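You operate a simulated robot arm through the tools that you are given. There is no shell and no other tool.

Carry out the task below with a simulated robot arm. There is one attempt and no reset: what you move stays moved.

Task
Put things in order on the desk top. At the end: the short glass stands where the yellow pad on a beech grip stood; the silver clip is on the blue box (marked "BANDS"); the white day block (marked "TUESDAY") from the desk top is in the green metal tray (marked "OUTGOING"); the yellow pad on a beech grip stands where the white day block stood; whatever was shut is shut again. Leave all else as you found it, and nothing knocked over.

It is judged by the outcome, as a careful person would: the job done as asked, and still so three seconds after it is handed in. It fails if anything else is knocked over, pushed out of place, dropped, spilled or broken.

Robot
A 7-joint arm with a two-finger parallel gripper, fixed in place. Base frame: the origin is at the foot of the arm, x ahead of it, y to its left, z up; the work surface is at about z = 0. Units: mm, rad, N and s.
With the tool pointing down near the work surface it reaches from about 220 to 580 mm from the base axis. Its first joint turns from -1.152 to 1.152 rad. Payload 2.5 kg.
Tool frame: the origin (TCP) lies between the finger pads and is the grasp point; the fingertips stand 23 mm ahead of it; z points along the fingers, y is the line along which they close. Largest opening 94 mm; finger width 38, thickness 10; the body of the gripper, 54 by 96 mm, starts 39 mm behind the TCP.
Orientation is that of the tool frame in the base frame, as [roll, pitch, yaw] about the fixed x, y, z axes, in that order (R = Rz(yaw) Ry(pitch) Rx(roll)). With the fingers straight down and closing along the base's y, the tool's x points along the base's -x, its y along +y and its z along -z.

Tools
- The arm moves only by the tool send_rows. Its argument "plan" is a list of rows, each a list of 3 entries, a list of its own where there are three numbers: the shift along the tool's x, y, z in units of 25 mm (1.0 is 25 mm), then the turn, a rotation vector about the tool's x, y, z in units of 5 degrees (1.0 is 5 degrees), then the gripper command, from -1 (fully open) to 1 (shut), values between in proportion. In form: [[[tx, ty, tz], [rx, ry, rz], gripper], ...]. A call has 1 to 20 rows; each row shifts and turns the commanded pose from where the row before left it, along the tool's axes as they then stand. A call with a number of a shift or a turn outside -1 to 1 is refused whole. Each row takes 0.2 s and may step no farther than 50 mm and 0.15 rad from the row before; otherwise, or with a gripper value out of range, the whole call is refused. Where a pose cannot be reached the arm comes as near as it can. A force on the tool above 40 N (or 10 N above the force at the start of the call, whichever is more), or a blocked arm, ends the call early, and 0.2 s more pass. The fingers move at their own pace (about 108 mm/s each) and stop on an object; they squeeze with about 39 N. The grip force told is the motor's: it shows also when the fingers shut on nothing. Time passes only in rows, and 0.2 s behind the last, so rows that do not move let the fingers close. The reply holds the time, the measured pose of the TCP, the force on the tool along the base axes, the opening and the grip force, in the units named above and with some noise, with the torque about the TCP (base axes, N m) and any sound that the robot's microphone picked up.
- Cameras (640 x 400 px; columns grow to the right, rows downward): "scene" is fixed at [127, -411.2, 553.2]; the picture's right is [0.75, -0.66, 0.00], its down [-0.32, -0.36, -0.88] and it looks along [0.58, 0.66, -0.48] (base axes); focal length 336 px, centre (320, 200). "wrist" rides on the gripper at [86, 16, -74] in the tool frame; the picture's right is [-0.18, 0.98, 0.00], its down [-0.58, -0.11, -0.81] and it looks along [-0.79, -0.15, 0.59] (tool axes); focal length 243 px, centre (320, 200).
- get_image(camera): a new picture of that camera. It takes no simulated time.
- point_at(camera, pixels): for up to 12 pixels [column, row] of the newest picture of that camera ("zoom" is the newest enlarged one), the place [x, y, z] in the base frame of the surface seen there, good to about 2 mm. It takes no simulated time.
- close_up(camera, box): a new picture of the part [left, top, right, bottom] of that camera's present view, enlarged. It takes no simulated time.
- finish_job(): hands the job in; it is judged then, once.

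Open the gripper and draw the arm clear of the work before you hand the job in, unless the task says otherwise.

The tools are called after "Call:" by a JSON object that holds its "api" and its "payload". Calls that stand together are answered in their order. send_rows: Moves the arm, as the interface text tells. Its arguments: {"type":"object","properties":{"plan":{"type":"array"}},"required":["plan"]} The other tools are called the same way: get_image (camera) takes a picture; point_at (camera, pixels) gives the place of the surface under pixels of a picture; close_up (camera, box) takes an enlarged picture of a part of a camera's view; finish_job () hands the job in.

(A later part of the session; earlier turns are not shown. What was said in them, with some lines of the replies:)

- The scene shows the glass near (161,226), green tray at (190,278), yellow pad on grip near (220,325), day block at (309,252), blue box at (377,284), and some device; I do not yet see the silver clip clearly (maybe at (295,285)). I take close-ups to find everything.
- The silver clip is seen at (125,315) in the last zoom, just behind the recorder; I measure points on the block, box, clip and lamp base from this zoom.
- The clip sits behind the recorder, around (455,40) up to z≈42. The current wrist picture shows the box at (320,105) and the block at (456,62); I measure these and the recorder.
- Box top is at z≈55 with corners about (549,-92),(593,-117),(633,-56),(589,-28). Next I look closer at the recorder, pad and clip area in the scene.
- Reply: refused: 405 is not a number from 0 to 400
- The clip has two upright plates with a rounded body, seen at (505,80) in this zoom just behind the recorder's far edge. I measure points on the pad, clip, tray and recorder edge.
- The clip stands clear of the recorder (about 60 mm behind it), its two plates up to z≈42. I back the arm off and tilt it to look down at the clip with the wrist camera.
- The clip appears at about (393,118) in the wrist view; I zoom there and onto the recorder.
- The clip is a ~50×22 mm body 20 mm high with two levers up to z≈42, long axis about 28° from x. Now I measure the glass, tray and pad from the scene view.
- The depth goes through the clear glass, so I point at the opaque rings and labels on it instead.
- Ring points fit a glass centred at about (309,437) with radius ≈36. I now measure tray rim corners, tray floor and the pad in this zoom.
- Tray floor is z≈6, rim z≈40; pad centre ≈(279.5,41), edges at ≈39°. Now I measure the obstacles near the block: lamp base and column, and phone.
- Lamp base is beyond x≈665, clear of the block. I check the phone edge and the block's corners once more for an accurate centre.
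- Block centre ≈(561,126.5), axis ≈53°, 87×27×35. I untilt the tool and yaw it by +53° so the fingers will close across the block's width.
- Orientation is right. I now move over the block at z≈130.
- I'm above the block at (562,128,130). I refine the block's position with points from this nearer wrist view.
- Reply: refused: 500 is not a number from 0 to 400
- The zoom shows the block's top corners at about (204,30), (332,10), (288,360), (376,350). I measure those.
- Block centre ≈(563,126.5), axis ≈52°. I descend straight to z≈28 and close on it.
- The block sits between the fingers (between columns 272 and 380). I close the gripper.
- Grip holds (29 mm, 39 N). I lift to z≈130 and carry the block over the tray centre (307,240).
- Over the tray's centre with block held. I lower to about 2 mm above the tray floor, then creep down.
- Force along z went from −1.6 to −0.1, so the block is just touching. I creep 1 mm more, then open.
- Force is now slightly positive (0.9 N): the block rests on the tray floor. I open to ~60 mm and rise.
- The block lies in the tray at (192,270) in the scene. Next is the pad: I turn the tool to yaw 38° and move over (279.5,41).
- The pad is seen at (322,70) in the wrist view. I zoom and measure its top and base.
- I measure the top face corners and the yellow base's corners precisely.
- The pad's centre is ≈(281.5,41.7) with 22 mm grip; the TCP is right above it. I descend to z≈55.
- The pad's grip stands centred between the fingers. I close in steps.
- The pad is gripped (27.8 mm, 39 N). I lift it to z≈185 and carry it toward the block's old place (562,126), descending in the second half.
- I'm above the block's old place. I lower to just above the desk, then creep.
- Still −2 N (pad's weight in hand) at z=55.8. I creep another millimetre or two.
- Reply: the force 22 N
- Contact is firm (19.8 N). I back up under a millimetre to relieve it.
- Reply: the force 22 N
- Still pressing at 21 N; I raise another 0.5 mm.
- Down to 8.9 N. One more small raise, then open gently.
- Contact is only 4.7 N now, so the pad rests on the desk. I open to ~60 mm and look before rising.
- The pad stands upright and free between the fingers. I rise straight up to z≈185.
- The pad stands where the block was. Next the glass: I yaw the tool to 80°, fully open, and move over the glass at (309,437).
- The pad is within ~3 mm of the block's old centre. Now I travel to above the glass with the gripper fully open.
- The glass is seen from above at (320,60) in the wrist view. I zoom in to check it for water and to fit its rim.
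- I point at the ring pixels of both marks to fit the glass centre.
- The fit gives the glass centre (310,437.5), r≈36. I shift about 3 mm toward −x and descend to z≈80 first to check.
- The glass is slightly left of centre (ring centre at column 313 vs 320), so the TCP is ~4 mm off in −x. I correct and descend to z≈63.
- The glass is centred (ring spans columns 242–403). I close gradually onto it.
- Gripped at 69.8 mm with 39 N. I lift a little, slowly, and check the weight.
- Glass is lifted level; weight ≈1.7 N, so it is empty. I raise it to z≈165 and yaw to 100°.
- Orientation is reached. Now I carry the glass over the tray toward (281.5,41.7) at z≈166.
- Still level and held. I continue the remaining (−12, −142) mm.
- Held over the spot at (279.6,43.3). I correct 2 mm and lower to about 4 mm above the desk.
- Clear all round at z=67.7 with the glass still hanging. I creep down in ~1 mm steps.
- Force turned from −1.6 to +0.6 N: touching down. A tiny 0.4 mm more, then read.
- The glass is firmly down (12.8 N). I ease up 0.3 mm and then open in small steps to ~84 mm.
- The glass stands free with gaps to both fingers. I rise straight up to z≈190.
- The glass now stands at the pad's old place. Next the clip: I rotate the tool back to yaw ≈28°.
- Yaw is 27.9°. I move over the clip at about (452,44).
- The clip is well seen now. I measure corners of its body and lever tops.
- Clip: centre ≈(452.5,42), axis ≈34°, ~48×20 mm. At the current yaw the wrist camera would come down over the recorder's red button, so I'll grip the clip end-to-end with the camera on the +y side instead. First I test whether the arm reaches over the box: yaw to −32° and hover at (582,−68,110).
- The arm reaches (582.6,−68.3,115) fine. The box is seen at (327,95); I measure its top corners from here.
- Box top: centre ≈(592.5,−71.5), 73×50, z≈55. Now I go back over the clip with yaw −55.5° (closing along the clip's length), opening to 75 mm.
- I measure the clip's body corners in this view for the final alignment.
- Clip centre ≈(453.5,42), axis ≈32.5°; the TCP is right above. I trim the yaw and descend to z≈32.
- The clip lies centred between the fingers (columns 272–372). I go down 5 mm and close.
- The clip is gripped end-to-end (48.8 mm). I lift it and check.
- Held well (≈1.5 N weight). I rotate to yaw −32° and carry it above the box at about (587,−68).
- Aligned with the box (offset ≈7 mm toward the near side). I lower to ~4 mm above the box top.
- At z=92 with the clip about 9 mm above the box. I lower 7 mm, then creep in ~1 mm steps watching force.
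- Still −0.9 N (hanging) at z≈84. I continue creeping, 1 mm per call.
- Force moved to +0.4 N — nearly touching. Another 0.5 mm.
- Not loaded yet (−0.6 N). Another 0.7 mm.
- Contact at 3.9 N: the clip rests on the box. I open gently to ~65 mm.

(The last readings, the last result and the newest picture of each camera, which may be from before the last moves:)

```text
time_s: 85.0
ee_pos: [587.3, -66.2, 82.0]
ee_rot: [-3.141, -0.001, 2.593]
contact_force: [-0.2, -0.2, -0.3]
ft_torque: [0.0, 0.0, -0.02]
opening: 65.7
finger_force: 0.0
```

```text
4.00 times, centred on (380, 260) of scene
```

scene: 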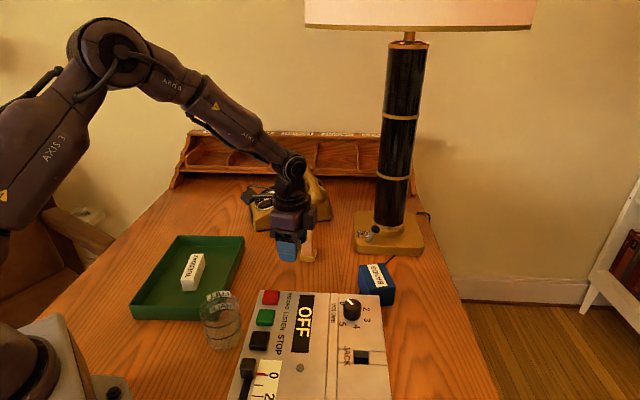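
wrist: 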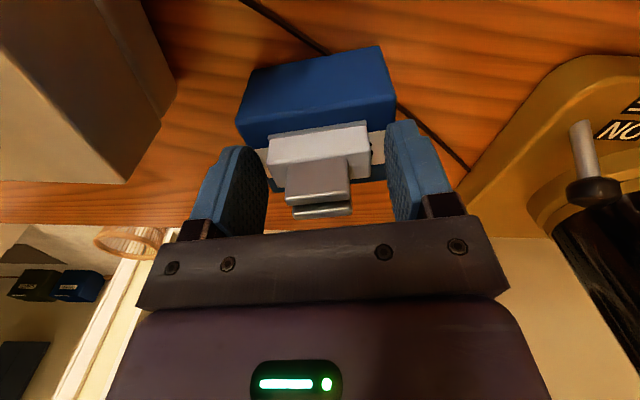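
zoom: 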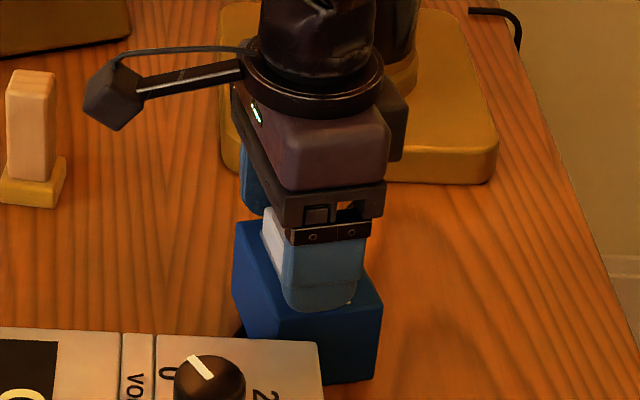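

The clip rests free on the box. I rise straight up.

Call:
{"api": "send_rows", "payload": {"plan": [[[0, 0, -0.2], [0, 0, 0], -0.4], [[0, 0, -0.5], [0, 0, 0], -0.4], [[0, 0, -0.8], [0, 0, 0], -0.4], [[0, 0, -0.8], [0, 0, 0], -0.4], [[0, 0, -0.8], [0, 0, 0], -0.4], [[0, 0, 0], [0, 0, 0], -0.4]]}}

Call:
{"api": "get_image", "payload": {"camera": "wrist"}}

Call:
{"api": "close_up", "payload": {"camera": "scene", "box": [320, 210, 440, 310]}}

```text
time_s: 86.4
ee_pos: [588.0, -65.0, 159.4]
ee_rot: [-3.141, 0.001, 2.591]
contact_force: [-1.2, 0.1, -0.7]
ft_torque: [0.02, -0.02, -0.01]
opening: 65.8
finger_force: 0.1
```

```text
taken
```

wrist: 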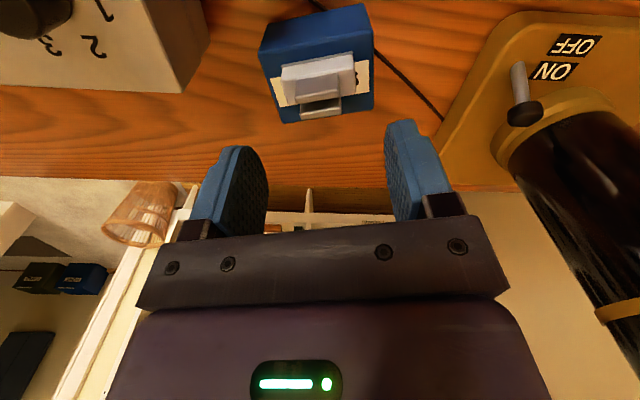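

```text
4.00 times, centred on (380, 260) of scene
```

zoom: 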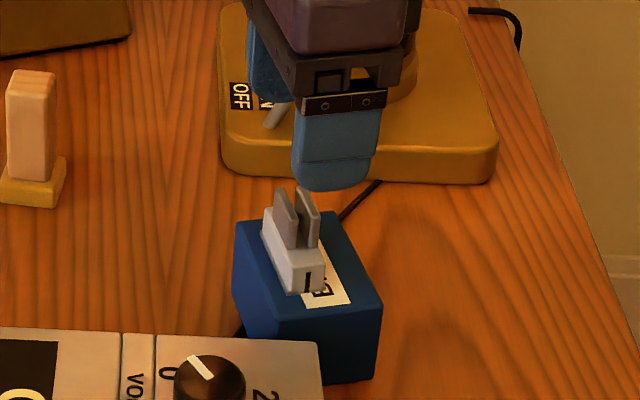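

The clip stands on the box top, flat. I draw the arm back and up, clear of the work, and check the whole scene.

Call:
{"api": "send_rows", "payload": {"plan": [[[0.5, 0, -0.6], [0, 0, 0], -0.4], [[0.9, 0, -0.9], [0, 0, 0], -0.4], [[0.9, 0, -0.9], [0, 0, 0], -0.6], [[0.9, 0, -0.9], [0, 0, 0], -0.8], [[0.9, 0, -0.9], [0, 0, 0], -1], [[0.9, 0, -0.9], [0, 0, 0], -1], [[0, 0, 0], [0, 0, -1], -1], [[0, 0, 0], [0, 0, -1], -1], [[0, 0, 0], [0, 0, -1], -1], [[0, 0, 0], [0, 0, -1], -1], [[0, 0, 0], [0, 0, -1], -1], [[0, 0, 0], [0, 0, -1], -1], [[0, 0, 0], [0, 0, 0], -1]]}}

Call:
{"api": "get_image", "payload": {"camera": "scene"}}

Call:
{"api": "get_image", "payload": {"camera": "wrist"}}

```text
time_s: 89.2
ee_pos: [480.9, -0.5, 288.2]
ee_rot: [-3.14, 0.0, 3.116]
contact_force: [-0.3, 0.3, -0.5]
ft_torque: [-0.03, 0.0, 0.03]
opening: 94.1
finger_force: 0.1
```

```text
taken
```

scene: 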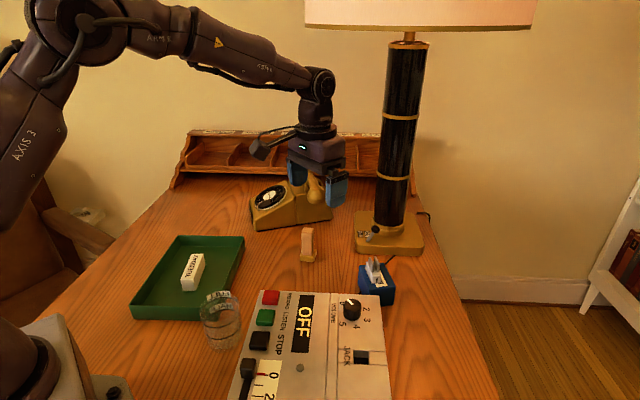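

```text
taken
```

wrist: 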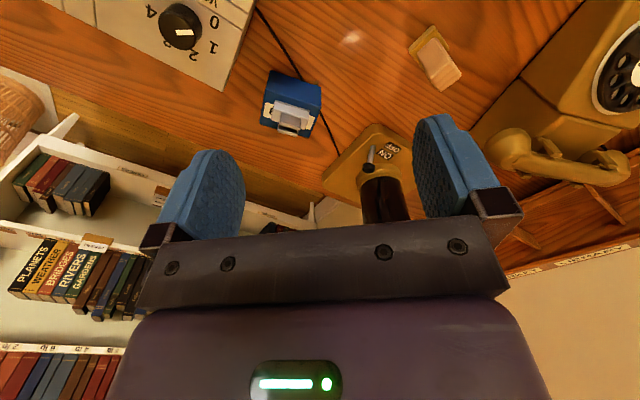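

All four items look placed. I verify the glass and tray, and the recorder/box region in close-ups.

Call:
{"api": "close_up", "payload": {"camera": "scene", "box": [120, 225, 280, 360]}}

Call:
{"api": "close_up", "payload": {"camera": "scene", "box": [185, 280, 265, 360]}}

Call:
{"api": "point_at", "payload": {"camera": "zoom", "pixels": [[130, 150], [200, 200], [280, 160], [230, 190], [160, 185], [200, 90], [160, 85], [260, 105], [220, 265], [150, 230], [290, 235], [260, 255]]}}

```text
2.96 times, centred on (200, 292) of scene
```

zoom: 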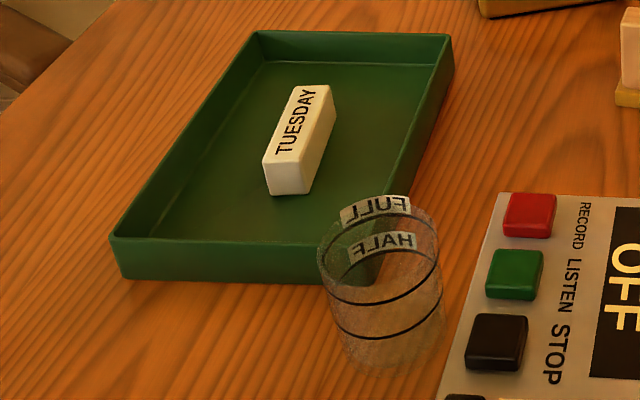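

```text
5.00 times, centred on (225, 320) of scene
```

zoom: 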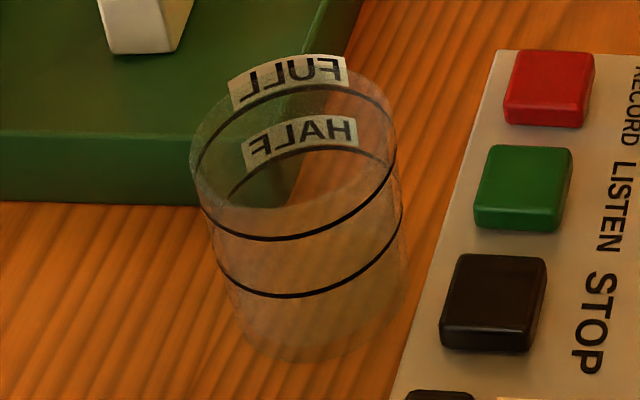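

```text
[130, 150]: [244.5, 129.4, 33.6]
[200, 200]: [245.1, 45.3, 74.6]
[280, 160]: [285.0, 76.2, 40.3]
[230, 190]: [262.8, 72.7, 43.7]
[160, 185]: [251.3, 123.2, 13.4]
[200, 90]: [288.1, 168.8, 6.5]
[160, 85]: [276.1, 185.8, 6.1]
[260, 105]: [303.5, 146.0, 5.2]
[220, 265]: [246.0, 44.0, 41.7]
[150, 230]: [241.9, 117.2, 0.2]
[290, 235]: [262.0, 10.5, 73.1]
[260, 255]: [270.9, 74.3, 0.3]
```

Ring points fit a glass centred at about (281.5,42), exactly the pad's old place; the block lies in the tray, the pad stands at the block's old place, the clip is on the box, nothing was opened, and the arm is clear with the gripper open. I hand the job in.

Call:
{"api": "finish_job", "payload": {}}

```text
The job is handed in.
```

The desk top is in order as you asked, and I've handed the job in. No result came back, so this rests on my last pictures and measurements.

- **Glass:** it stands upright where the yellow pad stood, within a few millimetres. It was empty when I lifted it.
- **Clip:** it sits flat on top of the blue "BANDS" box. I set it about 7 mm off centre, toward the arm.
- **Day block:** the "TUESDAY" block lies in the middle of the green "OUTGOING" tray.
- **Yellow pad:** it stands upright where the day block stood, about 3 mm off centre.

I opened nothing, so there was nothing to shut again. The last pictures show nothing else moved or knocked over. The gripper is open and the arm is clear of the desk items.
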